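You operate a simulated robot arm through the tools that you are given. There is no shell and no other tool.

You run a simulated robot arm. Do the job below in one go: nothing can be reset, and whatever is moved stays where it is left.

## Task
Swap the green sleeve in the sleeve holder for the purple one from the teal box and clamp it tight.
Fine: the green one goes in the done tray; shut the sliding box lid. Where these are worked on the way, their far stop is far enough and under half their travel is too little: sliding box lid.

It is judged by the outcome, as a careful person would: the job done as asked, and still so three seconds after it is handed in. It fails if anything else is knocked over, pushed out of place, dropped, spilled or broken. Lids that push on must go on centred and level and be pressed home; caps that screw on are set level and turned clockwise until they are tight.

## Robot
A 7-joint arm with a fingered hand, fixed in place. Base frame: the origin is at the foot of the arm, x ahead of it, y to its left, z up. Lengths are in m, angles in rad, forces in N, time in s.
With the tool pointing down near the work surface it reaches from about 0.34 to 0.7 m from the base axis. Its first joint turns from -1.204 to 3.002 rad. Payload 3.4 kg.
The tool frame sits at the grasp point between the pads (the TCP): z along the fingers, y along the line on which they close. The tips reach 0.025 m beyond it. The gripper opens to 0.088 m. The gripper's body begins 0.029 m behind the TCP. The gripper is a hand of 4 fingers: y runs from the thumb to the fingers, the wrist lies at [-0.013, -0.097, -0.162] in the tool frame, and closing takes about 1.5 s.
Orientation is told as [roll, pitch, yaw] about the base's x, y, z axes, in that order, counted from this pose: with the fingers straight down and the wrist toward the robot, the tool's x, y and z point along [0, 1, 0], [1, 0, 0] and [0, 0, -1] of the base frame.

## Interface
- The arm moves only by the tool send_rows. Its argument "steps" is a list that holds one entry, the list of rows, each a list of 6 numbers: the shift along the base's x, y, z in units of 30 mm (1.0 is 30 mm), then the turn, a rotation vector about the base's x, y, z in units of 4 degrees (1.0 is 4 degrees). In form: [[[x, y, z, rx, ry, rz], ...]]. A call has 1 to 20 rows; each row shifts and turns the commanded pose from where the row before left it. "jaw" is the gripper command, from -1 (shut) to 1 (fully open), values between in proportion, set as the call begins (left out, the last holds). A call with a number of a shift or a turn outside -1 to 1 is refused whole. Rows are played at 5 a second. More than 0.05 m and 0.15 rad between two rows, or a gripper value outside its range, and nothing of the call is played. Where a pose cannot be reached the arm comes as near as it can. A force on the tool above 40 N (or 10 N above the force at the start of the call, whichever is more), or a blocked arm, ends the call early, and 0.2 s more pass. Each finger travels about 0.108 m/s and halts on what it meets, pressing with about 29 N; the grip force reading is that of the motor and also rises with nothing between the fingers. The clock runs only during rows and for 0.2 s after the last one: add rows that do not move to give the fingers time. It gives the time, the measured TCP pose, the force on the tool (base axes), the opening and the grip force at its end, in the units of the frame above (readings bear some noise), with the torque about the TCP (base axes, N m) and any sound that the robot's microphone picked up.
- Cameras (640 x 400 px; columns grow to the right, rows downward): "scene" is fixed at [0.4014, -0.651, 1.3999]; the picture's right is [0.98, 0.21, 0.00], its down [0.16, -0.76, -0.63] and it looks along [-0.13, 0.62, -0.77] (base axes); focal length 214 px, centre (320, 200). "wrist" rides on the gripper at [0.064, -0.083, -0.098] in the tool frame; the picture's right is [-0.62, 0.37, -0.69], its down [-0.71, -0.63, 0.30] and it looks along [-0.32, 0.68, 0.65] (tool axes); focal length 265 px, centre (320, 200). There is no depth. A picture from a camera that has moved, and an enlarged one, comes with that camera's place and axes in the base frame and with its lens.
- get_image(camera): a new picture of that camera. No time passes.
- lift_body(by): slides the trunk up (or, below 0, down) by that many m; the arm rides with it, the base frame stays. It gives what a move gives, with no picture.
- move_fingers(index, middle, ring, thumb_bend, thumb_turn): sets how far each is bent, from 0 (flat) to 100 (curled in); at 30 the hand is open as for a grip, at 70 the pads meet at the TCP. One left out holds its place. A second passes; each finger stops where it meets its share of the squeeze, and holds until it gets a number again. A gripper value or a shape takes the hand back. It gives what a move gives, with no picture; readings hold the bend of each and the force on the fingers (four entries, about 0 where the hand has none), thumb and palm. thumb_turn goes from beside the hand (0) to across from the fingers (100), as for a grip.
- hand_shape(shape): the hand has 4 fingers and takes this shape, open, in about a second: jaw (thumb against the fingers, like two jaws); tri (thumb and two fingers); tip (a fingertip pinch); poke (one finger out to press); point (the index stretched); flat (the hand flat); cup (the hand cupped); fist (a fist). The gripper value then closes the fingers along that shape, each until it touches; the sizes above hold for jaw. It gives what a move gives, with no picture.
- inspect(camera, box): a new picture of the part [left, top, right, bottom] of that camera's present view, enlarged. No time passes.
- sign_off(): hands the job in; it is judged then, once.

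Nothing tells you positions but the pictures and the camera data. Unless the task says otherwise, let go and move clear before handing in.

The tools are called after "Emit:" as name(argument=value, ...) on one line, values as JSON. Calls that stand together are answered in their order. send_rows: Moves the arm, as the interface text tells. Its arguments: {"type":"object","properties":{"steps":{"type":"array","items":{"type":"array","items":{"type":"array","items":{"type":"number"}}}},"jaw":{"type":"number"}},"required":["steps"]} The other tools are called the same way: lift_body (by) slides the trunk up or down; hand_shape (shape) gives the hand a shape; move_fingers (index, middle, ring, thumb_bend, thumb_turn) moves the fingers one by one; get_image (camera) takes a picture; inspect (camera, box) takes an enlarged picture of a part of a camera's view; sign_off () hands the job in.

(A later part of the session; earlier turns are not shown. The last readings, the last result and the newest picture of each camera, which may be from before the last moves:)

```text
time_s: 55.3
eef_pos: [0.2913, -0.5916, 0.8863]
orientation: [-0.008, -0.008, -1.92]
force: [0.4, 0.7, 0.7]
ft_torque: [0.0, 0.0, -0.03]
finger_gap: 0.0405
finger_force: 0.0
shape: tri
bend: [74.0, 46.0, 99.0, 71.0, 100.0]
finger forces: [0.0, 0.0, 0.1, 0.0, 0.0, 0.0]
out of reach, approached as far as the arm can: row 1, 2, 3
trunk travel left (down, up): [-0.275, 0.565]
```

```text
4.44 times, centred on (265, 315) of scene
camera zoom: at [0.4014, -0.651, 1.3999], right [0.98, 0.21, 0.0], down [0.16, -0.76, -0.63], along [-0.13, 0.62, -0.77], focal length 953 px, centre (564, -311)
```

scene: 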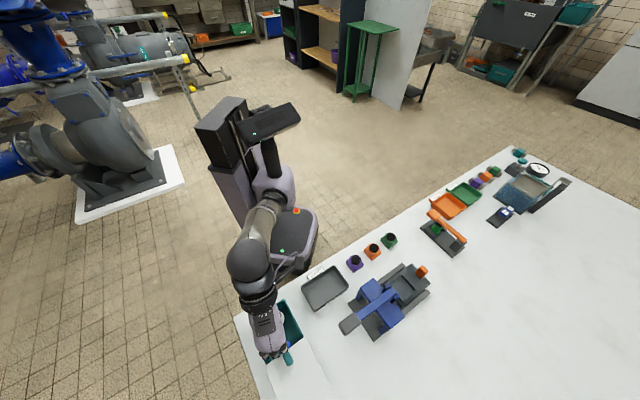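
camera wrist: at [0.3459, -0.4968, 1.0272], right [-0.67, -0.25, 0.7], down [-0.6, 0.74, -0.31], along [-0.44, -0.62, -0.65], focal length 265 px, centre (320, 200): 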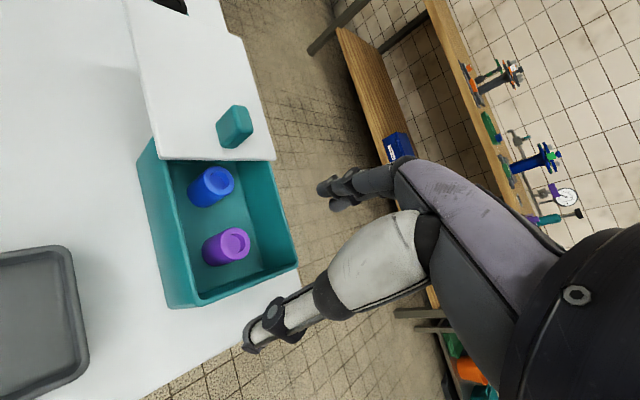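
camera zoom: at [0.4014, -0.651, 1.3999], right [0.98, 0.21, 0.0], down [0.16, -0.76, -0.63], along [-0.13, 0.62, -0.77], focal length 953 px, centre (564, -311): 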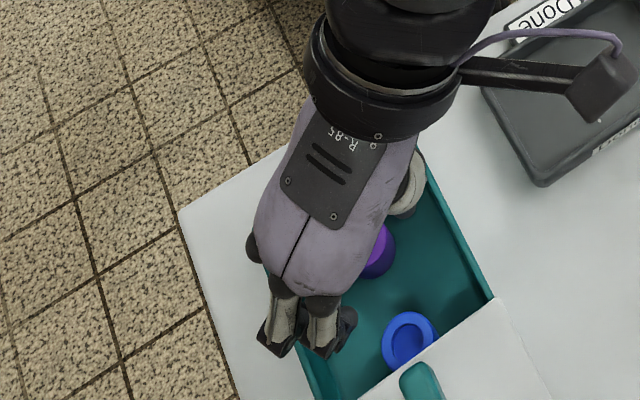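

At this yaw the arm drifts outward when commanded down, which suggests the trunk is still too high. I'll lift and back off, lower the trunk, and retry.

Emit:
send_rows(steps=[[[-0.1, 0.1, 0.3, 0, 0, 0], [-0.2, 0.2, 0.4, 0, 0, 0.5], [-0.3, 0.3, 0.4, 0, 0, 0.8], [-0.4, 0.4, 0.4, 0, 0, 0.8], [-0.4, 0.4, 0.4, 0, 0, 0.8], [-0.4, 0.4, 0.4, 0, 0, 0.8], [-0.4, 0.4, 0.4, 0, 0, 0.8], [-0.4, 0.4, 0.3, 0, 0, 0.8], [-0.2, 0.4, 0.3, 0, 0, 0.8], [0, 0, 0, 0, 0, 0]]])

Emit:
get_image(camera="scene")

```text
time_s: 57.5
eef_pos: [0.209, -0.5077, 0.9921]
orientation: [-0.005, -0.009, -1.494]
force: [1.0, 0.5, -0.5]
ft_torque: [0.01, -0.01, -0.01]
finger_gap: 0.0405
finger_force: 0.1
shape: tri
bend: [74.0, 46.0, 99.0, 71.0, 100.0]
finger forces: [0.0, 0.0, 0.0, 0.0, 0.0, 0.1]
out of reach, approached as far as the arm can: row 4, 5, 8
trunk travel left (down, up): [-0.275, 0.565]
```

```text
taken
```

scene: 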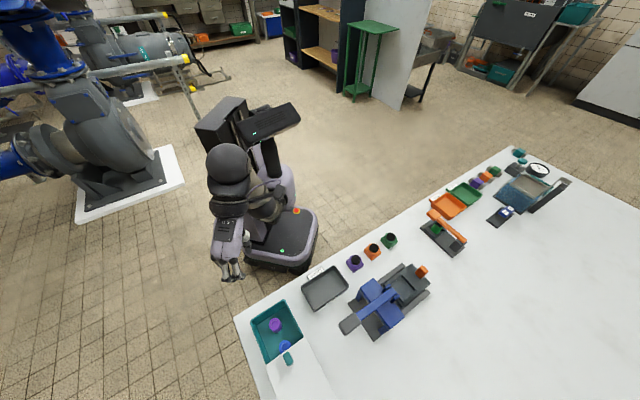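

Emit:
lift_body(by=-0.12)

Emit:
send_rows(steps=[[[0.3, -0.3, 0.7, 0, 0, -0.8], [0.3, -0.3, 0.7, 0, 0, -0.8], [0.3, -0.3, 0, 0, 0, -0.8], [0.35, -0.35, 0, 0, 0, -0.8], [0.35, -0.35, 0, 0, 0, -0.8], [0.35, -0.35, 0, 0, 0, -0.8], [0.35, -0.35, 0, 0, 0, -0.8], [0, 0, 0, 0, 0, 0]]])

Emit:
get_image(camera="scene")

```text
time_s: 59.0
eef_pos: [0.2087, -0.5068, 0.8715]
orientation: [-0.005, -0.009, -1.494]
force: [0.3, 0.6, 0.3]
ft_torque: [-0.02, -0.01, 0.02]
finger_gap: 0.0406
finger_force: 0.0
shape: tri
bend: [74.0, 46.0, 99.0, 71.0, 100.0]
finger forces: [0.0, 0.0, 0.0, 0.0, 0.1, 0.0]
trunk travel left (down, up): [-0.155, 0.685]
```

```text
time_s: 60.8
eef_pos: [0.239, -0.5296, 0.8386]
orientation: [-0.003, -0.009, -1.887]
force: [0.0, -0.3, -0.5]
ft_torque: [-0.01, -0.03, 0.02]
finger_gap: 0.0405
finger_force: 0.1
shape: tri
bend: [74.0, 46.0, 99.0, 71.0, 100.0]
finger forces: [0.0, 0.0, 0.0, 0.0, 0.0, 0.1]
out of reach, approached as far as the arm can: row 1, 2, 3, 4, 5, 6, 7
trunk travel left (down, up): [-0.155, 0.685]
```

```text
taken
```

scene: 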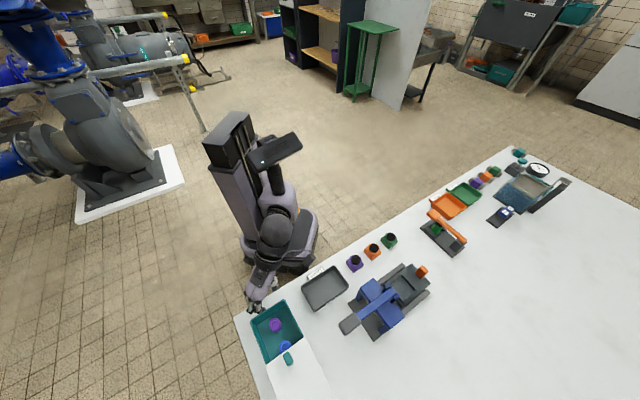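

Looking back over the data, the failures fit a fully stretched arm: the shoulder sits too low. So the trunk should go up, not down. I'll raise it and then re-approach.

Emit:
lift_body(by=0.27)

Emit:
send_rows(steps=[[[0.2, -0.2, -0.7, 0, 0, 0], [0.2, -0.2, -0.7, 0, 0, 0], [0.2, -0.2, -0.7, 0, 0, 0], [0.2, -0.2, -0.7, 0, 0, 0], [0.2, -0.2, -0.7, 0, 0, 0], [0.2, -0.2, -0.7, 0, 0, 0], [0.2, -0.2, -0.7, 0, 0, 0], [0, 0, -0.7, 0, 0, 0], [0, 0, 0, 0, 0, 0]]])

Emit:
get_image(camera="wrist")

Emit:
inspect(camera="scene", box=[220, 270, 310, 360])

```text
time_s: 63.6
eef_pos: [0.2373, -0.5294, 1.1086]
orientation: [-0.006, -0.01, -1.885]
force: [-0.6, -0.2, -0.5]
ft_torque: [0.02, 0.0, -0.01]
finger_gap: 0.0405
finger_force: 0.1
shape: tri
bend: [74.0, 46.0, 99.0, 71.0, 100.0]
finger forces: [0.1, 0.0, 0.0, 0.1, 0.0, 0.1]
trunk travel left (down, up): [-0.425, 0.415]
```

```text
time_s: 65.6
eef_pos: [0.3154, -0.6197, 0.9976]
orientation: [-0.009, -0.007, -1.884]
force: [-0.7, -0.1, 0.3]
ft_torque: [0.01, -0.01, -0.01]
finger_gap: 0.0405
finger_force: 0.1
shape: tri
bend: [74.0, 46.0, 99.0, 71.0, 100.0]
finger forces: [0.0, 0.0, 0.1, 0.0, 0.0, 0.0]
out of reach, approached as far as the arm can: row 1, 2, 3, 4, 5, 6, 7, 8
trunk travel left (down, up): [-0.425, 0.415]
```

```text
taken
camera wrist: at [0.402, -0.56, 1.0957], right [-0.7, -0.15, 0.7], down [-0.49, 0.82, -0.3], along [-0.53, -0.55, -0.65], focal length 265 px, centre (320, 200)
```

wrist: 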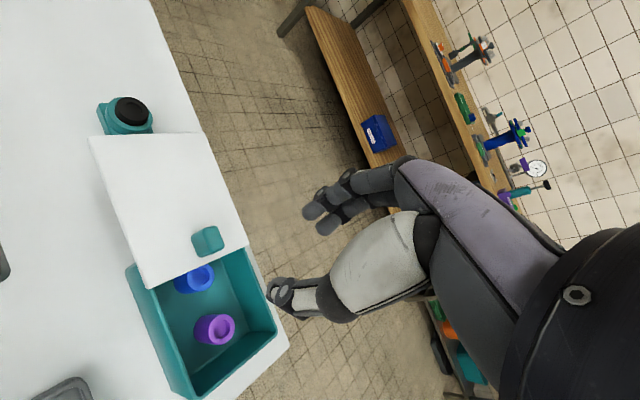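

```text
4.44 times, centred on (265, 315) of scene
camera zoom: at [0.4014, -0.651, 1.3999], right [0.98, 0.21, 0.0], down [0.16, -0.76, -0.63], along [-0.13, 0.62, -0.77], focal length 953 px, centre (564, -311)
```

zoom: 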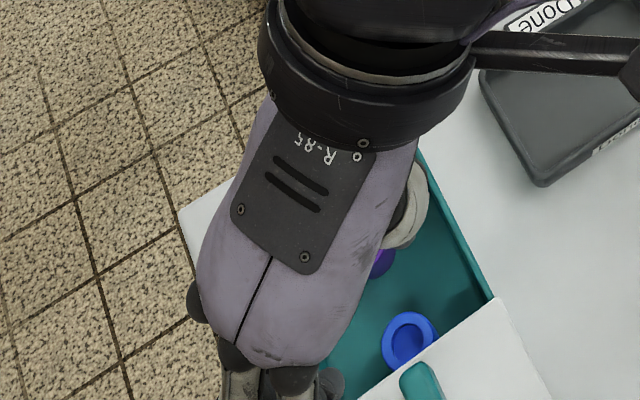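

The wrist positions all sit on one sphere about the shoulder, meaning the elbow is straight and the solver is stuck there. I'll pull the hand straight back toward the robot and turn to an easier yaw to bend the elbow again.

Emit:
send_rows(steps=[[[-0.6, 0.6, 0, 0, 0, 0.9], [-0.6, 0.6, 0, 0, 0, 0.9], [-0.6, 0.6, 0, 0, 0, 0.9], [-0.6, 0.6, 0, 0, 0, 0.9], [-0.6, 0.6, 0, 0, 0, 0.9], [-0.6, 0.6, 0, 0, 0, 0.9], [-0.4, 0.4, 0, 0, 0, 0.9], [0, 0, 0, 0, 0, 0.9], [0, 0, 0, 0, 0, 0.9], [0, 0, 0, 0, 0, 0.9], [0, 0, 0, 0, 0, 0]]])

Emit:
get_image(camera="scene")

```text
time_s: 68.0
eef_pos: [0.2405, -0.5778, 1.0933]
orientation: [-0.005, -0.006, -1.256]
force: [0.1, 0.3, 0.1]
ft_torque: [-0.02, 0.03, 0.03]
finger_gap: 0.0404
finger_force: 0.0
shape: tri
bend: [74.0, 46.0, 99.0, 71.0, 100.0]
finger forces: [0.0, 0.0, 0.1, 0.0, 0.1, 0.0]
out of reach, approached as far as the arm can: row 1, 2, 3, 4, 5, 6, 7
trunk travel left (down, up): [-0.425, 0.415]
```

```text
taken
```

scene: 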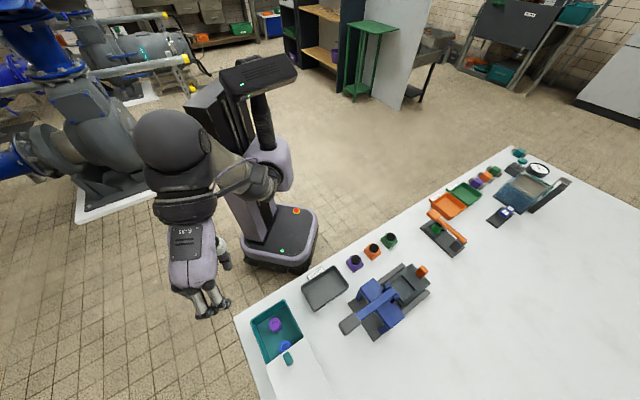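

Emit:
send_rows(steps=[[[-0.05, 0.2, -0.2, 0, 0, 0], [-0.05, 0.2, -0.2, 0, 0, 0], [-0.05, 0.2, -0.2, 0, 0, 0], [-0.05, 0.2, -0.2, 0, 0, 0], [-0.05, 0.2, -0.2, 0, 0, 0], [-0.05, 0.2, -0.2, 0, 0, 0], [0, 0, 0, 0, 0, 0]]])

```text
time_s: 69.6
eef_pos: [0.2397, -0.5743, 1.0948]
orientation: [-0.005, -0.005, -1.256]
force: [-0.1, -0.4, 0.3]
ft_torque: [-0.01, 0.0, 0.01]
finger_gap: 0.0403
finger_force: 0.1
shape: tri
bend: [74.0, 46.0, 99.0, 71.0, 100.0]
finger forces: [0.0, 0.0, 0.0, 0.1, 0.0, 0.1]
out of reach, approached as far as the arm can: row 1, 2, 3, 4, 5, 6
trunk travel left (down, up): [-0.425, 0.415]
```

Emit:
send_rows(steps=[[[0.4, 0.15, 0, 0, 0, 0.8], [0.4, 0.15, 0, 0, 0, 0.8], [0.4, 0.15, 0, 0, 0, 0.8], [0.4, 0.2, 0, 0, 0, 0.8], [0.4, 0.3, 0, 0, 0, 0.8], [0.4, 0.3, 0, 0, 0, 0.8], [0, 0, 0, 0, 0, 0]]])

Emit:
send_rows(steps=[[[0, 0, -0.3, 0, 0, 0], [0, 0, -0.3, 0, 0, 0], [0, 0, -0.3, 0, 0, 0], [0, 0, 0, 0, 0, 0]]])

```text
time_s: 71.2
eef_pos: [0.3119, -0.5354, 1.0957]
orientation: [-0.007, -0.011, -0.921]
force: [-0.7, -0.8, -0.3]
ft_torque: [0.0, 0.01, -0.01]
finger_gap: 0.0404
finger_force: 0.1
shape: tri
bend: [74.0, 46.0, 99.0, 71.0, 100.0]
finger forces: [0.1, 0.0, 0.0, 0.0, 0.1, 0.1]
trunk travel left (down, up): [-0.425, 0.415]
```

```text
time_s: 72.2
eef_pos: [0.3122, -0.5361, 1.0677]
orientation: [-0.006, -0.009, -0.922]
force: [-0.2, -0.4, -0.5]
ft_torque: [0.01, 0.01, -0.01]
finger_gap: 0.0404
finger_force: 0.1
shape: tri
bend: [74.0, 46.0, 99.0, 71.0, 100.0]
finger forces: [0.0, 0.0, 0.0, 0.1, 0.0, 0.0]
out of reach, approached as far as the arm can: row 1, 2
trunk travel left (down, up): [-0.425, 0.415]
```

The elbow is bending again. I'll continue down in small steps.

Emit:
send_rows(steps=[[[0, 0, -0.4, 0, 0, 0], [0, 0, -0.4, 0, 0, 0], [0, 0, -0.4, 0, 0, 0], [0, 0, -0.4, 0, 0, 0], [0, 0, -0.4, 0, 0, 0], [0, 0, -0.4, 0, 0, 0], [0, 0, -0.4, 0, 0, 0], [0, 0, -0.4, 0, 0, 0], [0, 0, -0.4, 0, 0, 0], [0, 0, 0, 0, 0, 0]]])

Emit:
get_image(camera="scene")

```text
time_s: 74.4
eef_pos: [0.311, -0.5357, 0.9579]
orientation: [-0.005, -0.01, -0.922]
force: [0.0, 0.6, -0.3]
ft_torque: [0.01, 0.0, -0.01]
finger_gap: 0.0405
finger_force: 0.1
shape: tri
bend: [74.0, 46.0, 99.0, 71.0, 100.0]
finger forces: [0.1, 0.0, 0.0, 0.0, 0.2, 0.1]
trunk travel left (down, up): [-0.425, 0.415]
```

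```text
taken
```

scene: 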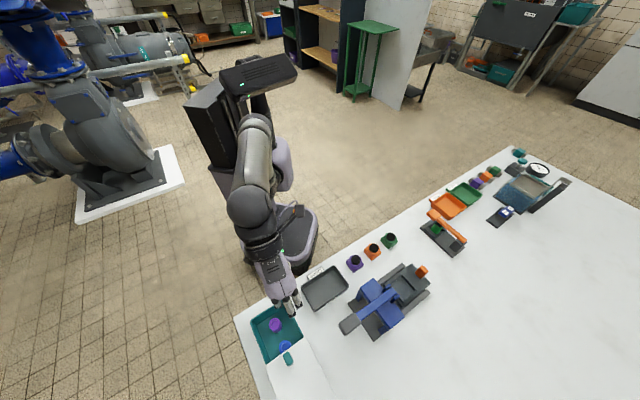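

Good, the arm is now in a comfortable posture with no warnings. I'll rotate gradually toward yaw −110° over the purple sleeve.

Emit:
send_rows(steps=[[[-0.06, -0.11, -0.1, 0, 0, -0.9], [-0.06, -0.11, -0.1, 0, 0, -0.9], [-0.06, -0.11, -0.1, 0, 0, -0.9], [-0.06, -0.11, -0.1, 0, 0, -0.9], [-0.06, -0.11, -0.1, 0, 0, -0.9], [-0.06, -0.11, -0.1, 0, 0, -0.9], [-0.06, -0.11, -0.1, 0, 0, -0.9], [-0.06, -0.11, -0.1, 0, 0, -0.9], [-0.06, -0.11, -0.1, 0, 0, -0.9], [-0.06, -0.11, -0.1, 0, 0, -0.9], [-0.06, -0.11, -0.1, 0, 0, -0.9], [-0.06, -0.11, -0.1, 0, 0, -0.9], [-0.06, -0.11, -0.1, 0, 0, -0.9], [-0.06, -0.11, -0.1, 0, 0, -0.9], [0, 0, 0, 0, 0, -0.9], [0, 0, 0, 0, 0, 0]]])

Emit:
inspect(camera="scene", box=[220, 270, 310, 360])

Emit:
inspect(camera="wrist", box=[120, 100, 400, 400])

```text
time_s: 77.8
eef_pos: [0.2865, -0.5831, 0.9187]
orientation: [-0.005, -0.009, -1.866]
force: [-0.1, -0.9, 0.6]
ft_torque: [0.05, 0.03, -0.01]
finger_gap: 0.0403
finger_force: 0.0
shape: tri
bend: [74.0, 46.0, 99.0, 71.0, 100.0]
finger forces: [0.0, 0.1, 0.1, 0.0, 0.1, 0.1]
trunk travel left (down, up): [-0.425, 0.415]
```

```text
4.44 times, centred on (265, 315) of scene
camera zoom: at [0.4014, -0.651, 1.3999], right [0.98, 0.21, 0.0], down [0.16, -0.76, -0.63], along [-0.13, 0.62, -0.77], focal length 953 px, centre (564, -311)
```

zoom: 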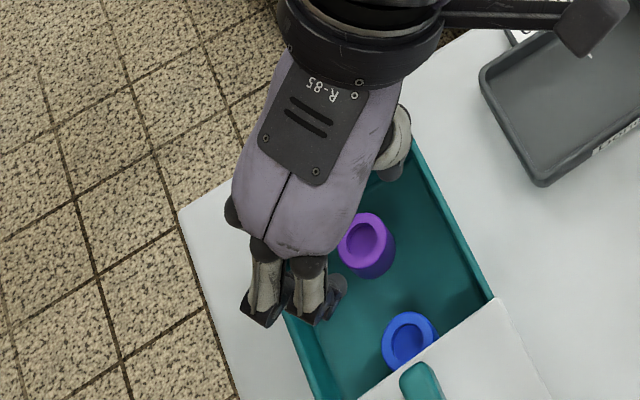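

```text
1.33 times, centred on (260, 250) of wrist
camera zoom: at [0.3732, -0.5229, 1.0158], right [-0.69, -0.17, 0.7], down [-0.5, 0.81, -0.31], along [-0.51, -0.56, -0.65], focal length 354 px, centre (400, 133)
```

zoom: 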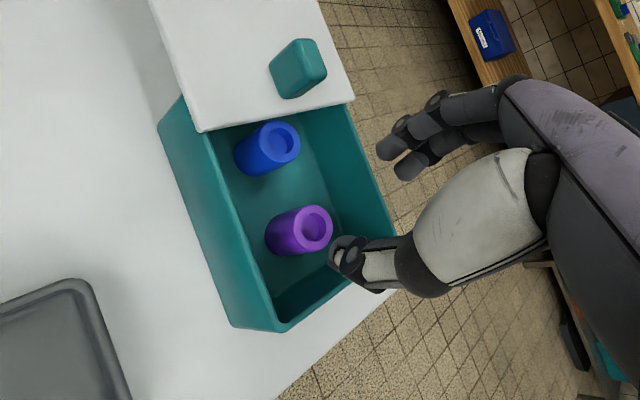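

No warnings this time, and the sleeve lies within ~4 mm of the grip centre. I'll descend into the box in small steps.

Emit:
send_rows(steps=[[[-0.03, 0, -0.4, 0, 0, 0], [-0.03, 0, -0.4, 0, 0, 0], [0, 0, -0.4, 0, 0, 0], [0, 0, 0, 0, 0, 0]]])

Emit:
inspect(camera="wrist", box=[160, 120, 400, 370])

Emit:
inspect(camera="scene", box=[220, 270, 310, 360])

```text
time_s: 78.8
eef_pos: [0.2855, -0.5825, 0.8801]
orientation: [-0.004, -0.011, -1.863]
force: [-0.1, 0.4, 0.3]
ft_torque: [0.01, 0.01, -0.02]
finger_gap: 0.0404
finger_force: 0.0
shape: tri
bend: [74.0, 46.0, 99.0, 71.0, 100.0]
finger forces: [0.0, 0.0, 0.1, 0.1, 0.1, 0.0]
trunk travel left (down, up): [-0.425, 0.415]
```

```text
1.60 times, centred on (280, 245) of wrist
camera zoom: at [0.3716, -0.522, 0.9788], right [-0.69, -0.17, 0.7], down [-0.5, 0.81, -0.31], along [-0.51, -0.57, -0.65], focal length 425 px, centre (384, 128)
```

zoom: 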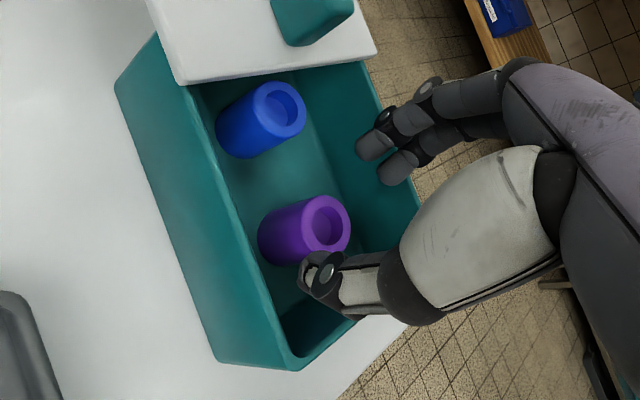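

```text
4.44 times, centred on (265, 315) of scene
camera zoom: at [0.4014, -0.651, 1.3999], right [0.98, 0.21, 0.0], down [0.16, -0.76, -0.63], along [-0.13, 0.62, -0.77], focal length 953 px, centre (564, -311)
```

zoom: 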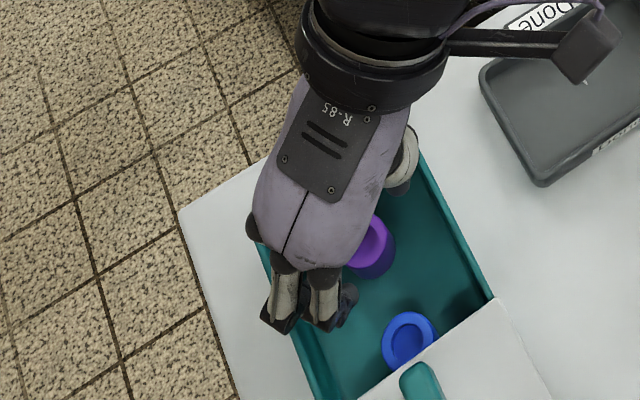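

Alignment is good (about 3 mm). Continuing down.

Emit:
send_rows(steps=[[[0, 0, -0.25, 0, 0, 0], [0, 0, -0.25, 0, 0, 0], [0, 0, 0, 0, 0, 0]]])

Emit:
send_rows(steps=[[[0, 0, -0.2, 0, 0, 0], [0, 0, -0.2, 0, 0, 0], [0, 0, 0, 0, 0, 0]]])

Emit:
inspect(camera="wrist", box=[160, 120, 400, 370])

Emit:
inspect(camera="scene", box=[220, 270, 310, 360])

```text
time_s: 79.6
eef_pos: [0.285, -0.5822, 0.8656]
orientation: [-0.006, -0.008, -1.864]
force: [-0.3, 0.6, -0.6]
ft_torque: [0.03, -0.02, -0.01]
finger_gap: 0.0406
finger_force: 0.0
shape: tri
bend: [74.0, 46.0, 99.0, 71.0, 100.0]
finger forces: [0.0, 0.0, 0.0, 0.0, 0.1, 0.0]
trunk travel left (down, up): [-0.425, 0.415]
```

```text
time_s: 80.4
eef_pos: [0.2845, -0.5823, 0.8546]
orientation: [-0.006, -0.011, -1.863]
force: [-2.2, -2.0, 2.2]
ft_torque: [0.06, -0.03, 0.04]
finger_gap: 0.0395
finger_force: 0.2
shape: tri
bend: [74.0, 46.0, 99.0, 72.0, 100.0]
finger forces: [0.1, 0.1, 0.0, 0.0, 1.6, 0.0]
trunk travel left (down, up): [-0.425, 0.415]
```

```text
1.60 times, centred on (280, 245) of wrist
camera zoom: at [0.3713, -0.5214, 0.9526], right [-0.69, -0.17, 0.7], down [-0.5, 0.81, -0.31], along [-0.51, -0.56, -0.65], focal length 425 px, centre (384, 128)
```

zoom: 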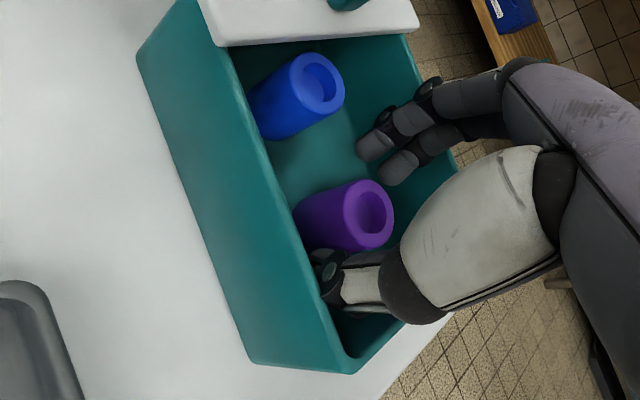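

```text
4.44 times, centred on (265, 315) of scene
camera zoom: at [0.4014, -0.651, 1.3999], right [0.98, 0.21, 0.0], down [0.16, -0.76, -0.63], along [-0.13, 0.62, -0.77], focal length 953 px, centre (564, -311)
```

zoom: 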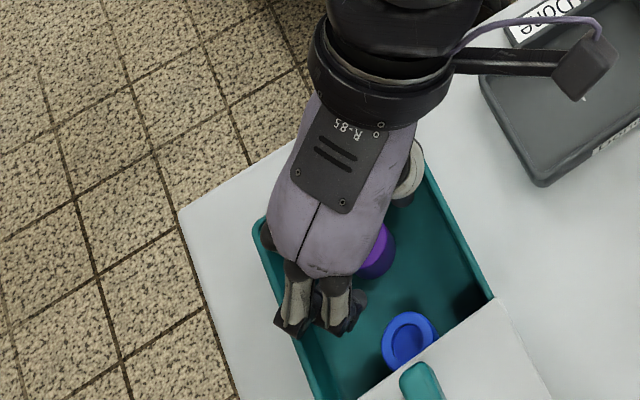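

The thumb just grazes the side wall (2 N). I'll narrow slightly, go ~6 mm deeper, then close.

Emit:
send_rows(steps=[[[0, 0, 0, 0, 0, 0], [-0.02, -0.02, 0, 0, 0, 0], [0, 0, -0.2, 0, 0, 0], [0, 0, 0, 0, 0, 0]]], jaw=-0.2)

Emit:
inspect(camera="wrist", box=[200, 150, 400, 350])

```text
time_s: 81.4
eef_pos: [0.2844, -0.584, 0.848]
orientation: [-0.005, -0.008, -1.863]
force: [0.0, 0.4, 0.1]
ft_torque: [-0.02, -0.02, 0.01]
finger_gap: 0.0355
finger_force: 0.1
shape: tri
bend: [74.0, 49.0, 99.0, 72.0, 100.0]
finger forces: [0.0, 0.3, 0.0, 0.0, 0.1, 0.0]
trunk travel left (down, up): [-0.425, 0.415]
```

```text
2.00 times, centred on (300, 250) of wrist
camera zoom: at [0.371, -0.5219, 0.9466], right [-0.69, -0.17, 0.7], down [-0.5, 0.81, -0.31], along [-0.51, -0.57, -0.65], focal length 531 px, centre (360, 100)
```

zoom: 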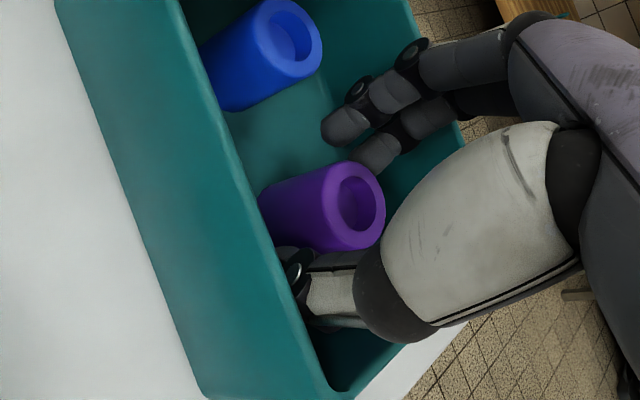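

Fingers straddle the sleeve well. Closing now.

Emit:
send_rows(steps=[[[0, 0, 0, 0, 0, 0], [0, 0, 0, 0, 0, 0], [0, 0, 0, 0, 0, 0], [0, 0, 0, 0, 0, 0], [0, 0, 0, 0, 0, 0]]], jaw=-0.8)

Emit:
inspect(camera="wrist", box=[200, 150, 400, 350])

```text
time_s: 82.6
eef_pos: [0.2849, -0.5826, 0.849]
orientation: [-0.004, -0.007, -1.864]
force: [1.2, 0.3, 0.1]
ft_torque: [0.02, 0.05, -0.03]
finger_gap: 0.0142
finger_force: 28.7
shape: tri
bend: [72.0, 58.0, 100.0, 75.0, 100.0]
finger forces: [9.4, 17.5, 0.0, 0.0, 25.0, 0.0]
trunk travel left (down, up): [-0.425, 0.415]
```

```text
2.00 times, centred on (300, 250) of wrist
camera zoom: at [0.3709, -0.522, 0.9466], right [-0.69, -0.17, 0.7], down [-0.5, 0.81, -0.31], along [-0.51, -0.56, -0.65], focal length 531 px, centre (360, 100)
```

zoom: 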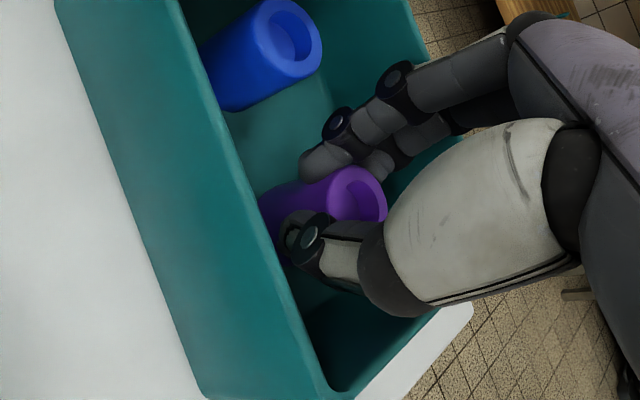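

The sleeve is gripped firmly (about 25 N). I'll lift it straight up out of the box.

Emit:
send_rows(steps=[[[0, 0, 0.2, 0, 0, 0], [0, 0, 0.3, 0, 0, 0], [0, 0, 0.3, 0, 0, 0], [0, 0, 0.4, 0, 0, 0], [0, 0, 0.4, 0, 0, 0], [0, 0, 0.5, 0, 0, 0], [0, 0, 0.5, 0, 0, 0], [0, 0, 0.5, 0, 0, 0], [0, 0, 0, 0, 0, 0]]])

Emit:
get_image(camera="wrist")

Emit:
get_image(camera="scene")

```text
time_s: 84.6
eef_pos: [0.2833, -0.5824, 0.9404]
orientation: [-0.004, -0.008, -1.864]
force: [0.5, 0.2, -0.9]
ft_torque: [0.0, -0.01, 0.01]
finger_gap: 0.0141
finger_force: 28.6
shape: tri
bend: [72.0, 58.0, 100.0, 75.0, 100.0]
finger forces: [9.7, 17.8, 0.1, 0.0, 24.9, 0.0]
trunk travel left (down, up): [-0.425, 0.415]
```

```text
taken
camera wrist: at [0.3701, -0.5214, 1.0391], right [-0.69, -0.17, 0.7], down [-0.5, 0.81, -0.31], along [-0.51, -0.56, -0.65], focal length 265 px, centre (320, 200)
```

wrist: 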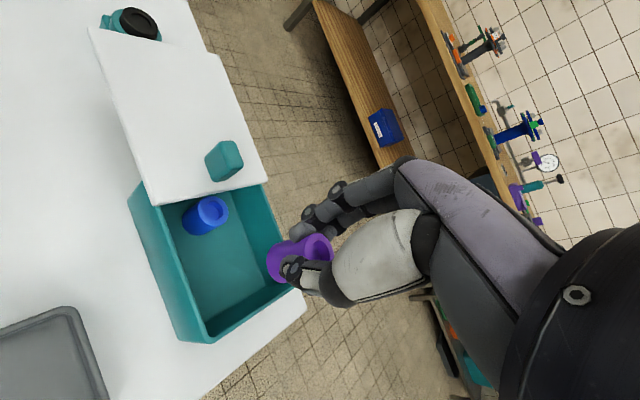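

```text
taken
```

scene: 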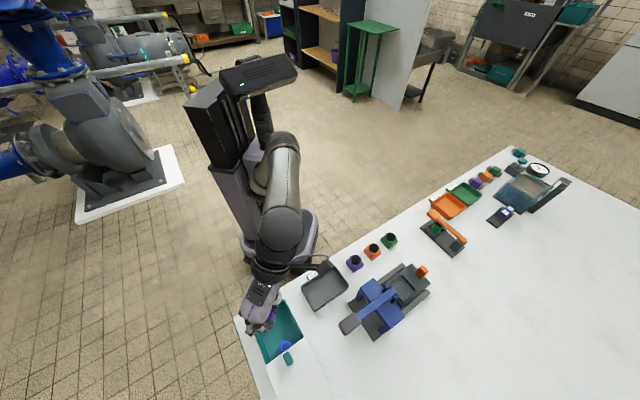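

The purple sleeve is out of the box and held well. The holder still has the green one, so I'll carry the purple one along the robot side of the bench and set it upright on a free spot next to the holder.

Emit:
inspect(camera="wrist", box=[220, 170, 400, 340])

Emit:
send_rows(steps=[[[-0.1, 0.5, 0.2, 0, 0, 0.8], [-0.2, 0.7, 0.15, 0, 0, 0.9], [-0.2, 0.7, 0.15, 0, 0, 0.9], [-0.2, 0.7, 0.1, 0, 0, 0.9], [-0.2, 0.7, 0.1, 0, 0, 0.9], [-0.2, 0.7, 0, 0, 0, 0.9], [0, 0, 0, 0, 0, 0]]])

```text
2.35 times, centred on (310, 255) of wrist
camera zoom: at [0.3701, -0.5214, 1.0391], right [-0.69, -0.17, 0.7], down [-0.5, 0.81, -0.31], along [-0.51, -0.56, -0.65], focal length 624 px, centre (344, 71)
```

zoom: 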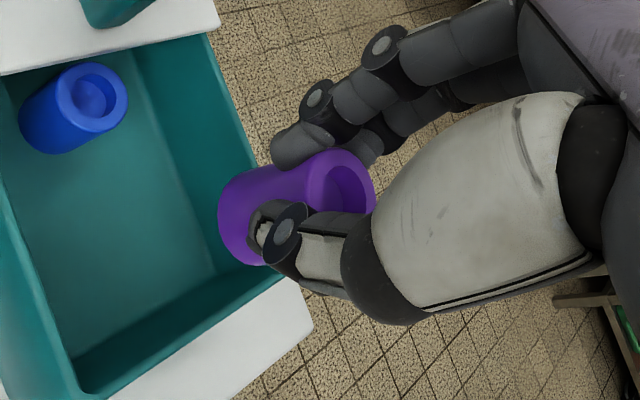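

```text
time_s: 86.2
eef_pos: [0.2512, -0.4647, 0.9569]
orientation: [-0.011, 0.005, -1.494]
force: [0.1, -1.3, -0.2]
ft_torque: [0.01, -0.04, 0.05]
finger_gap: 0.0138
finger_force: 28.4
shape: tri
bend: [72.0, 58.0, 100.0, 75.0, 100.0]
finger forces: [9.6, 17.8, 0.0, 0.0, 24.8, 0.1]
trunk travel left (down, up): [-0.425, 0.415]
```

Emit:
send_rows(steps=[[[0.6, 0.6, 0, 0, 0, 0.9], [0.7, 0.7, 0, 0, 0, 0.9], [0.7, 0.7, 0, 0, 0, 0.9], [0.7, 0.7, 0, 0, 0, 0.9], [0.7, 0.7, 0, 0, 0, 0.9], [0.7, 0.7, 0, 0, 0, 0.9], [0.7, 0.7, 0, 0, 0, 0.9], [0.7, 0.7, 0, 0, 0, 0.9], [0, 0, 0, 0, 0, 0]]])

Emit:
get_image(camera="scene")

```text
time_s: 88.2
eef_pos: [0.4265, -0.3153, 0.968]
orientation: [0.0, -0.005, -0.991]
force: [0.0, -0.9, -2.0]
ft_torque: [-0.02, -0.01, 0.02]
finger_gap: 0.0138
finger_force: 28.6
shape: tri
bend: [72.0, 58.0, 100.0, 75.0, 100.0]
finger forces: [9.6, 17.9, 0.0, 0.0, 24.8, 0.1]
out of reach, approached as far as the arm can: row 3, 4, 5, 6
trunk travel left (down, up): [-0.425, 0.415]
```

```text
taken
```

scene: 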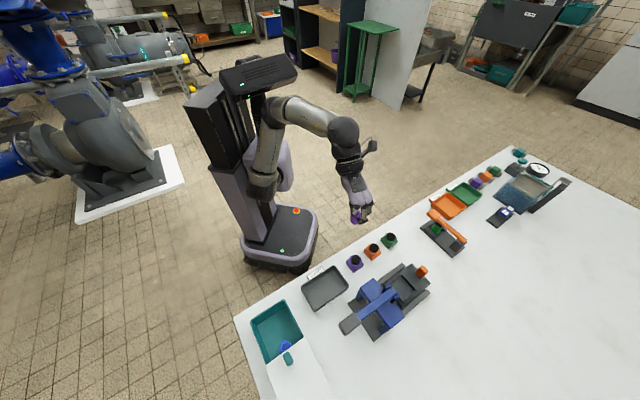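

Emit:
send_rows(steps=[[[0.6, 0.5, 0, 0, 0, 0.5], [0.6, 0.5, 0, 0, 0, 0.5], [0.6, 0.6, 0, 0, 0, 0.5], [0.6, 0.6, 0, 0, 0, 0.5], [0.6, 0.6, 0, 0, 0, 0.5], [0.6, 0.6, 0, 0, 0, 0.5], [0, 0, 0, 0, 0, 0]]])

Emit:
get_image(camera="scene")

Emit:
get_image(camera="wrist")

```text
time_s: 89.8
eef_pos: [0.5379, -0.2139, 0.9677]
orientation: [-0.005, -0.01, -0.782]
force: [-0.2, -0.7, -0.5]
ft_torque: [-0.03, 0.02, 0.01]
finger_gap: 0.0138
finger_force: 28.8
shape: tri
bend: [72.0, 58.0, 100.0, 75.0, 100.0]
finger forces: [9.5, 17.9, 0.0, 0.0, 24.8, 0.0]
trunk travel left (down, up): [-0.425, 0.415]
```

```text
taken
```

scene: 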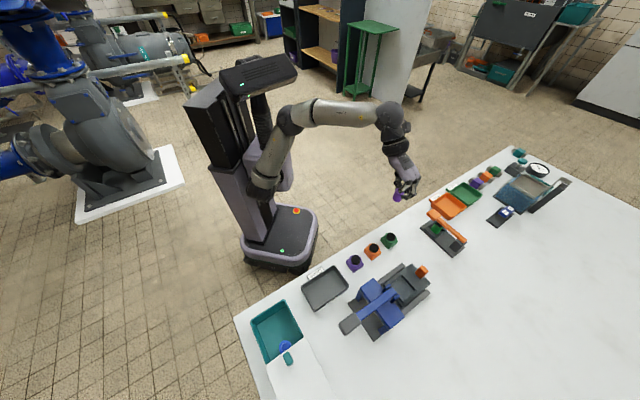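

```text
taken
camera wrist: at [0.5227, -0.1089, 1.0657], right [-0.18, -0.69, 0.7], down [-0.95, -0.07, -0.31], along [0.26, -0.72, -0.65], focal length 265 px, centre (320, 200)
```

wrist: 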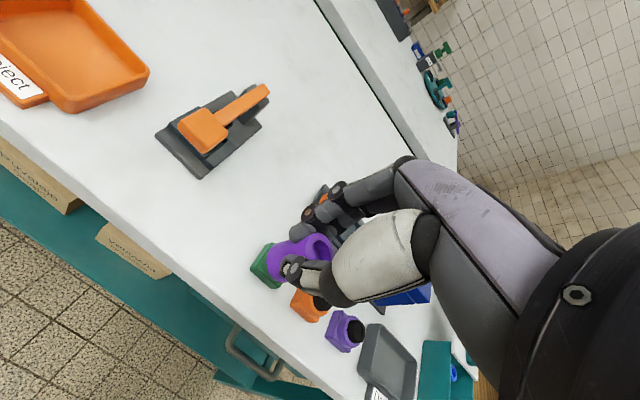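

The bench next to the holder is free. I'll move over the staging spot (about (0.615, -0.26)) and lower the sleeve until it touches down.

Emit:
send_rows(steps=[[[0.64, -0.4, -0.2, 0, 0, 0], [0.64, -0.4, -0.3, 0, 0, 0], [0.64, -0.4, -0.3, 0, 0, 0], [0.64, -0.4, -0.3, 0, 0, 0], [0, 0, -0.5, 0, 0, 0], [0, 0, -0.5, 0, 0, 0], [0, 0, -0.5, 0, 0, 0], [0, 0, 0, 0, 0, 0]]])

Emit:
inspect(camera="scene", box=[350, 170, 490, 280])

Emit:
get_image(camera="wrist")

```text
time_s: 91.6
eef_pos: [0.6131, -0.2615, 0.8886]
orientation: [-0.005, -0.009, -0.782]
force: [0.0, 0.2, -0.8]
ft_torque: [-0.02, -0.01, 0.01]
finger_gap: 0.014
finger_force: 28.7
shape: tri
bend: [72.0, 58.0, 100.0, 75.0, 100.0]
finger forces: [9.5, 18.1, 0.0, 0.0, 24.8, 0.0]
trunk travel left (down, up): [-0.425, 0.415]
```

```text
3.64 times, centred on (420, 225) of scene
camera zoom: at [0.4014, -0.651, 1.3999], right [0.98, 0.21, 0.0], down [0.16, -0.76, -0.63], along [-0.13, 0.62, -0.77], focal length 780 px, centre (-44, 109)
```

zoom: 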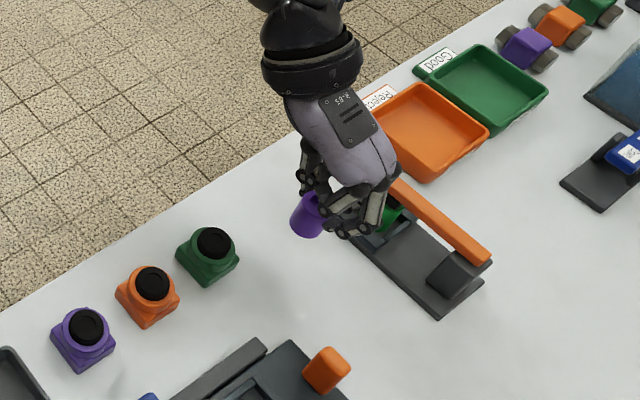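

```text
taken
camera wrist: at [0.5988, -0.1571, 0.9872], right [-0.18, -0.69, 0.7], down [-0.95, -0.07, -0.31], along [0.26, -0.72, -0.65], focal length 265 px, centre (320, 200)
```

wrist: 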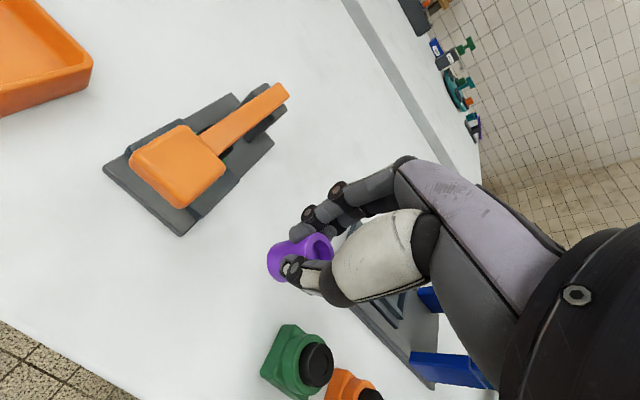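

Emit:
send_rows(steps=[[[0, 0, -0.3, 0, 0, 0], [0, 0, -0.3, 0, 0, 0], [0, 0, -0.3, 0, 0, 0], [0, 0, -0.2, 0, 0, 0], [0, 0, 0, 0, 0, 0]]])

Emit:
inspect(camera="wrist", box=[80, 80, 380, 380])

```text
time_s: 92.8
eef_pos: [0.6125, -0.2622, 0.8573]
orientation: [-0.004, -0.009, -0.781]
force: [0.5, 0.5, -0.8]
ft_torque: [-0.04, 0.02, 0.05]
finger_gap: 0.014
finger_force: 28.8
shape: tri
bend: [72.0, 58.0, 100.0, 75.0, 100.0]
finger forces: [9.5, 18.1, 0.0, 0.0, 24.7, 0.1]
trunk travel left (down, up): [-0.425, 0.415]
```

```text
1.33 times, centred on (230, 230) of wrist
camera zoom: at [0.5992, -0.1572, 0.9547], right [-0.18, -0.69, 0.7], down [-0.95, -0.07, -0.31], along [0.26, -0.72, -0.65], focal length 354 px, centre (440, 160)
```

zoom: 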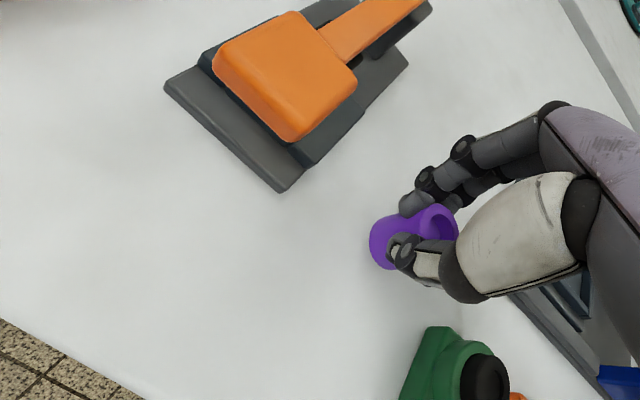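

Emit:
send_rows(steps=[[[0, 0, -0.1, 0, 0, 0], [0, 0, -0.1, 0, 0, 0], [0, 0, -0.1, 0, 0, 0], [0, 0, 0, 0, 0, 0]]])

Emit:
send_rows(steps=[[[0, 0, -0.07, 0, 0, 0], [0, 0, -0.07, 0, 0, 0], [0, 0, 0, 0, 0, 0]]])

```text
time_s: 93.8
eef_pos: [0.6146, -0.2627, 0.8471]
orientation: [-0.005, -0.01, -0.782]
force: [-0.6, -0.3, -0.7]
ft_torque: [-0.02, 0.01, -0.02]
finger_gap: 0.014
finger_force: 28.7
shape: tri
bend: [72.0, 58.0, 100.0, 75.0, 100.0]
finger forces: [9.5, 18.1, 0.0, 0.0, 24.7, 0.0]
trunk travel left (down, up): [-0.425, 0.415]
```

```text
time_s: 94.6
eef_pos: [0.6136, -0.2599, 0.8438]
orientation: [-0.004, -0.011, -0.782]
force: [1.3, 0.9, 4.4]
ft_torque: [-0.05, -0.06, -0.01]
finger_gap: 0.0139
finger_force: 29.0
shape: tri
bend: [72.0, 58.0, 100.0, 75.0, 100.0]
finger forces: [10.2, 18.5, 0.0, 0.0, 25.0, 0.0]
trunk travel left (down, up): [-0.425, 0.415]
```

The sleeve touched down at z ≈ 0.844 (4 N). Opening the hand and lifting away.

Emit:
send_rows(steps=[[[0, 0, 0, 0, 0, 0], [0, 0, 0, 0, 0, 0], [0, 0, 0, 0, 0, 0], [0, 0, 0, 0, 0, 0]]], jaw=0.2)

Emit:
send_rows(steps=[[[0, 0, 0.3, 0, 0, 0], [0, 0, 0.5, 0, 0, 0], [0, 0, 0.6, 0, 0, 0], [0, 0, 0.7, 0, 0, 0], [-0.3, 0.3, 0.7, 0, 0, 0], [-0.3, 0.3, 0.4, 0, 0, 0], [0, 0, 0, 0, 0, 0]]])

Emit:
get_image(camera="wrist")

Emit:
inspect(camera="scene", box=[350, 170, 490, 280])

```text
time_s: 95.6
eef_pos: [0.6134, -0.2619, 0.8443]
orientation: [-0.005, -0.008, -0.781]
force: [-0.1, 0.0, -0.1]
ft_torque: [0.0, 0.01, -0.03]
finger_gap: 0.0526
finger_force: 0.0
shape: tri
bend: [74.0, 41.0, 99.0, 65.0, 100.0]
finger forces: [0.1, 0.0, 0.0, 0.1, 0.0, 0.1]
trunk travel left (down, up): [-0.425, 0.415]
```

```text
time_s: 97.2
eef_pos: [0.5933, -0.2444, 0.9398]
orientation: [-0.005, -0.008, -0.782]
force: [-0.8, -1.3, -0.4]
ft_torque: [-0.03, 0.0, 0.01]
finger_gap: 0.0525
finger_force: 0.1
shape: tri
bend: [74.0, 41.0, 99.0, 65.0, 100.0]
finger forces: [0.0, 0.1, 0.0, 0.1, 0.0, 0.0]
trunk travel left (down, up): [-0.425, 0.415]
```

```text
taken
camera wrist: at [0.5791, -0.1397, 1.0374], right [-0.18, -0.69, 0.7], down [-0.95, -0.07, -0.31], along [0.26, -0.72, -0.65], focal length 265 px, centre (320, 200)
```

wrist: 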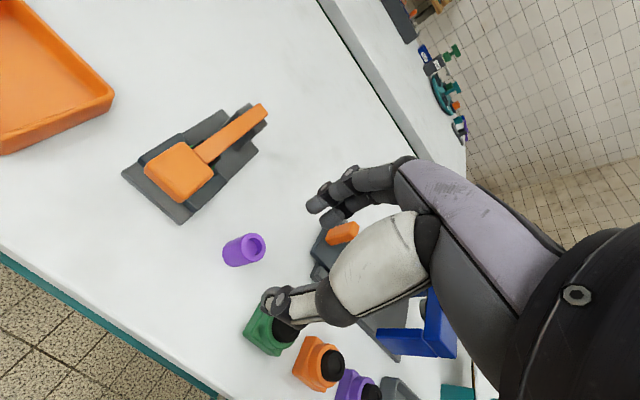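

```text
3.64 times, centred on (420, 225) of scene
camera zoom: at [0.4014, -0.651, 1.3999], right [0.98, 0.21, 0.0], down [0.16, -0.76, -0.63], along [-0.13, 0.62, -0.77], focal length 780 px, centre (-44, 109)
```

zoom: 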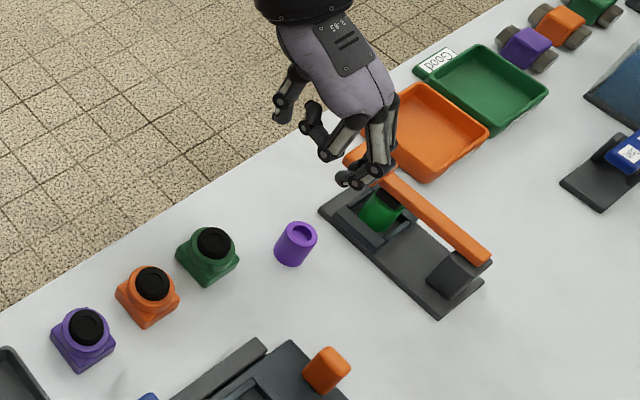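

The purple sleeve is standing upright on the bench. Now for the holder's lever, so I'll zoom in on the mechanism.

Emit:
inspect(camera="wrist", box=[110, 90, 280, 240])

Emit:
inspect(camera="scene", box=[410, 195, 470, 260])

```text
2.67 times, centred on (195, 165) of wrist
camera zoom: at [0.5791, -0.1397, 1.0374], right [-0.18, -0.69, 0.7], down [-0.95, -0.07, -0.31], along [0.26, -0.72, -0.65], focal length 708 px, centre (653, 293)
```

zoom: 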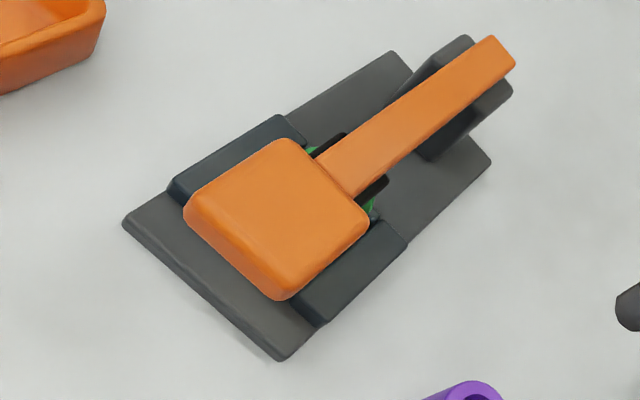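

```text
6.15 times, centred on (440, 228) of scene
camera zoom: at [0.4014, -0.651, 1.3999], right [0.98, 0.21, 0.0], down [0.16, -0.76, -0.63], along [-0.13, 0.62, -0.77], focal length 1320 px, centre (-418, 31)
```

zoom: 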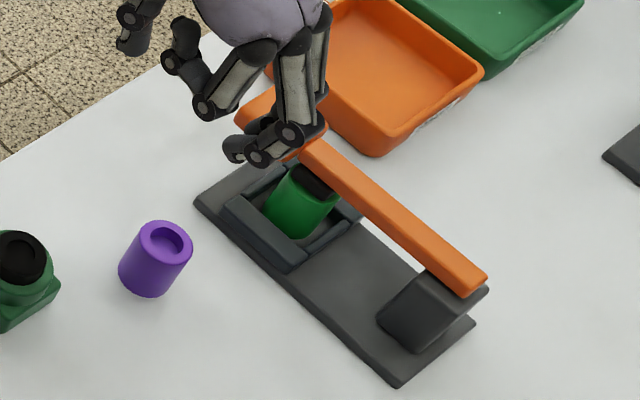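

The lever is closed with a black pad pressing on the green sleeve. Its knob is 34 × 30 mm, centred at about (0.662, -0.204) with its top at z ≈ 0.86. I'll raise the trunk for reach, then turn the hand to yaw +45° so thumb and fingers pinch the knob's two sides, parallel to the hinge.

Emit:
lift_body(by=0.2)

Emit:
send_rows(steps=[[[0, 0.1, 0, 0, 0, 1], [0, 0.1, 0, 0, 0, 1], [0, 0.1, 0, 0, 0, 1], [0, 0.1, 0, 0, 0, 1], [0, 0.1, 0, 0, 0, 1], [0, 0.1, 0, 0, 0, 1], [0, 0, 0, 0, 0, 1], [0, 0, 0, 0, 0, 1], [0, 0, 0, 0, 0, 1], [0, 0, 0, 0, 0, 1], [0, 0, 0, 0, 0, 1], [0, 0, 0, 0, 0, 1], [0, 0, 0, 0, 0, 0]]], jaw=0.5)

Emit:
get_image(camera="scene")

```text
time_s: 99.3
eef_pos: [0.5943, -0.2446, 1.1389]
orientation: [-0.005, -0.009, -0.782]
force: [0.0, 1.4, 0.3]
ft_torque: [0.0, -0.03, 0.0]
finger_gap: 0.0526
finger_force: 0.1
shape: tri
bend: [74.0, 41.0, 99.0, 65.0, 100.0]
finger forces: [0.0, 0.0, 0.0, 0.0, 0.0, 0.0]
trunk travel left (down, up): [-0.625, 0.215]
```

```text
time_s: 102.1
eef_pos: [0.5937, -0.2249, 1.1393]
orientation: [-0.005, -0.008, 0.057]
force: [-1.0, -0.2, 0.3]
ft_torque: [-0.01, 0.01, 0.03]
finger_gap: 0.0657
finger_force: 0.0
shape: tri
bend: [27.0, 36.0, 99.0, 54.0, 99.0]
finger forces: [0.0, 0.1, 0.0, 0.0, 0.1, 0.0]
trunk travel left (down, up): [-0.625, 0.215]
```

```text
taken
```

scene: 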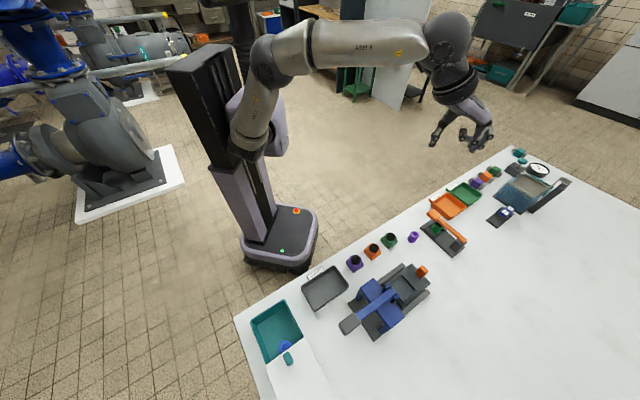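

Emit:
send_rows(steps=[[[0.2, 0.08, -0.4, 0, 0, 0.95], [0.2, 0.08, -0.4, 0, 0, 0.95], [0.2, 0.08, -0.4, 0, 0, 0.95], [0.2, 0.08, -0.4, 0, 0, 0.95], [0.2, 0.08, -0.4, 0, 0, 0.95], [0.2, 0.08, -0.4, 0, 0, 0.95], [0.2, 0.08, -0.4, 0, 0, 0.95], [0.2, 0.08, -0.4, 0, 0, 0.95], [0.2, 0.08, -0.4, 0, 0, 0.95], [0.2, 0.08, -0.4, 0, 0, 0.95], [0.2, 0.08, -0.4, 0, 0, 0.95], [0, 0, 0, 0, 0, 0]]])

Emit:
get_image(camera="wrist")

Emit:
inspect(camera="scene", box=[370, 130, 510, 270])

```text
time_s: 104.7
eef_pos: [0.6598, -0.1997, 1.0084]
orientation: [-0.007, -0.008, 0.786]
force: [-0.4, 0.5, 0.2]
ft_torque: [0.0, 0.02, 0.01]
finger_gap: 0.0656
finger_force: 0.0
shape: tri
bend: [27.0, 36.0, 99.0, 54.0, 99.0]
finger forces: [0.0, 0.0, 0.1, 0.0, 0.1, 0.0]
trunk travel left (down, up): [-0.625, 0.215]
```

```text
taken
camera wrist: at [0.5542, -0.214, 1.1056], right [0.69, -0.18, 0.7], down [0.06, -0.95, -0.31], along [0.72, 0.26, -0.65], focal length 265 px, centre (320, 200)
```

wrist: 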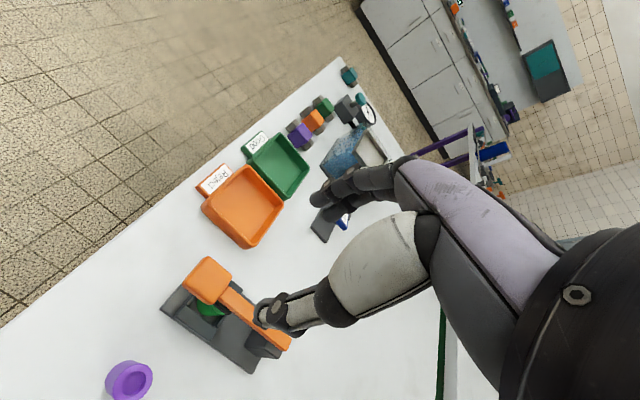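

```text
2.86 times, centred on (440, 200) of scene
camera zoom: at [0.4014, -0.651, 1.3999], right [0.98, 0.21, 0.0], down [0.16, -0.76, -0.63], along [-0.13, 0.62, -0.77], focal length 613 px, centre (-23, 200)
```

zoom: 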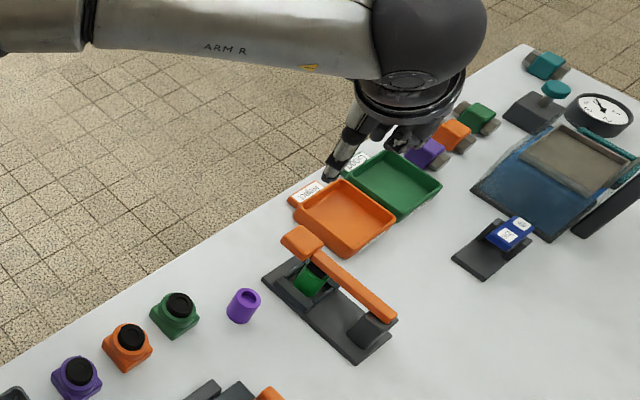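

I'm at yaw +45° with no warnings, and this view shows the holder well. Zooming in.

Emit:
inspect(camera="wrist", box=[140, 240, 320, 400])

```text
2.50 times, centred on (230, 320) of wrist
camera zoom: at [0.5542, -0.214, 1.1056], right [0.69, -0.18, 0.7], down [0.06, -0.95, -0.31], along [0.72, 0.26, -0.65], focal length 664 px, centre (545, -100)
```

zoom: 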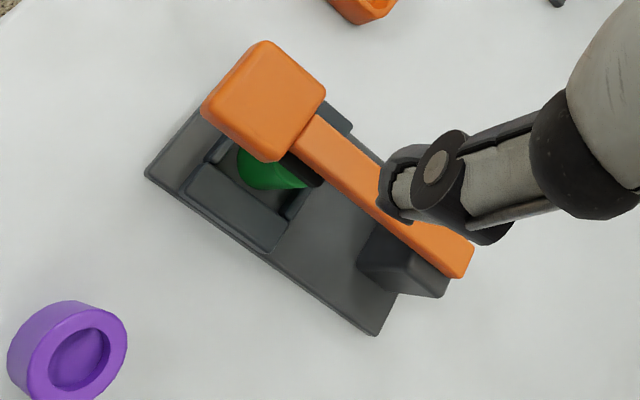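

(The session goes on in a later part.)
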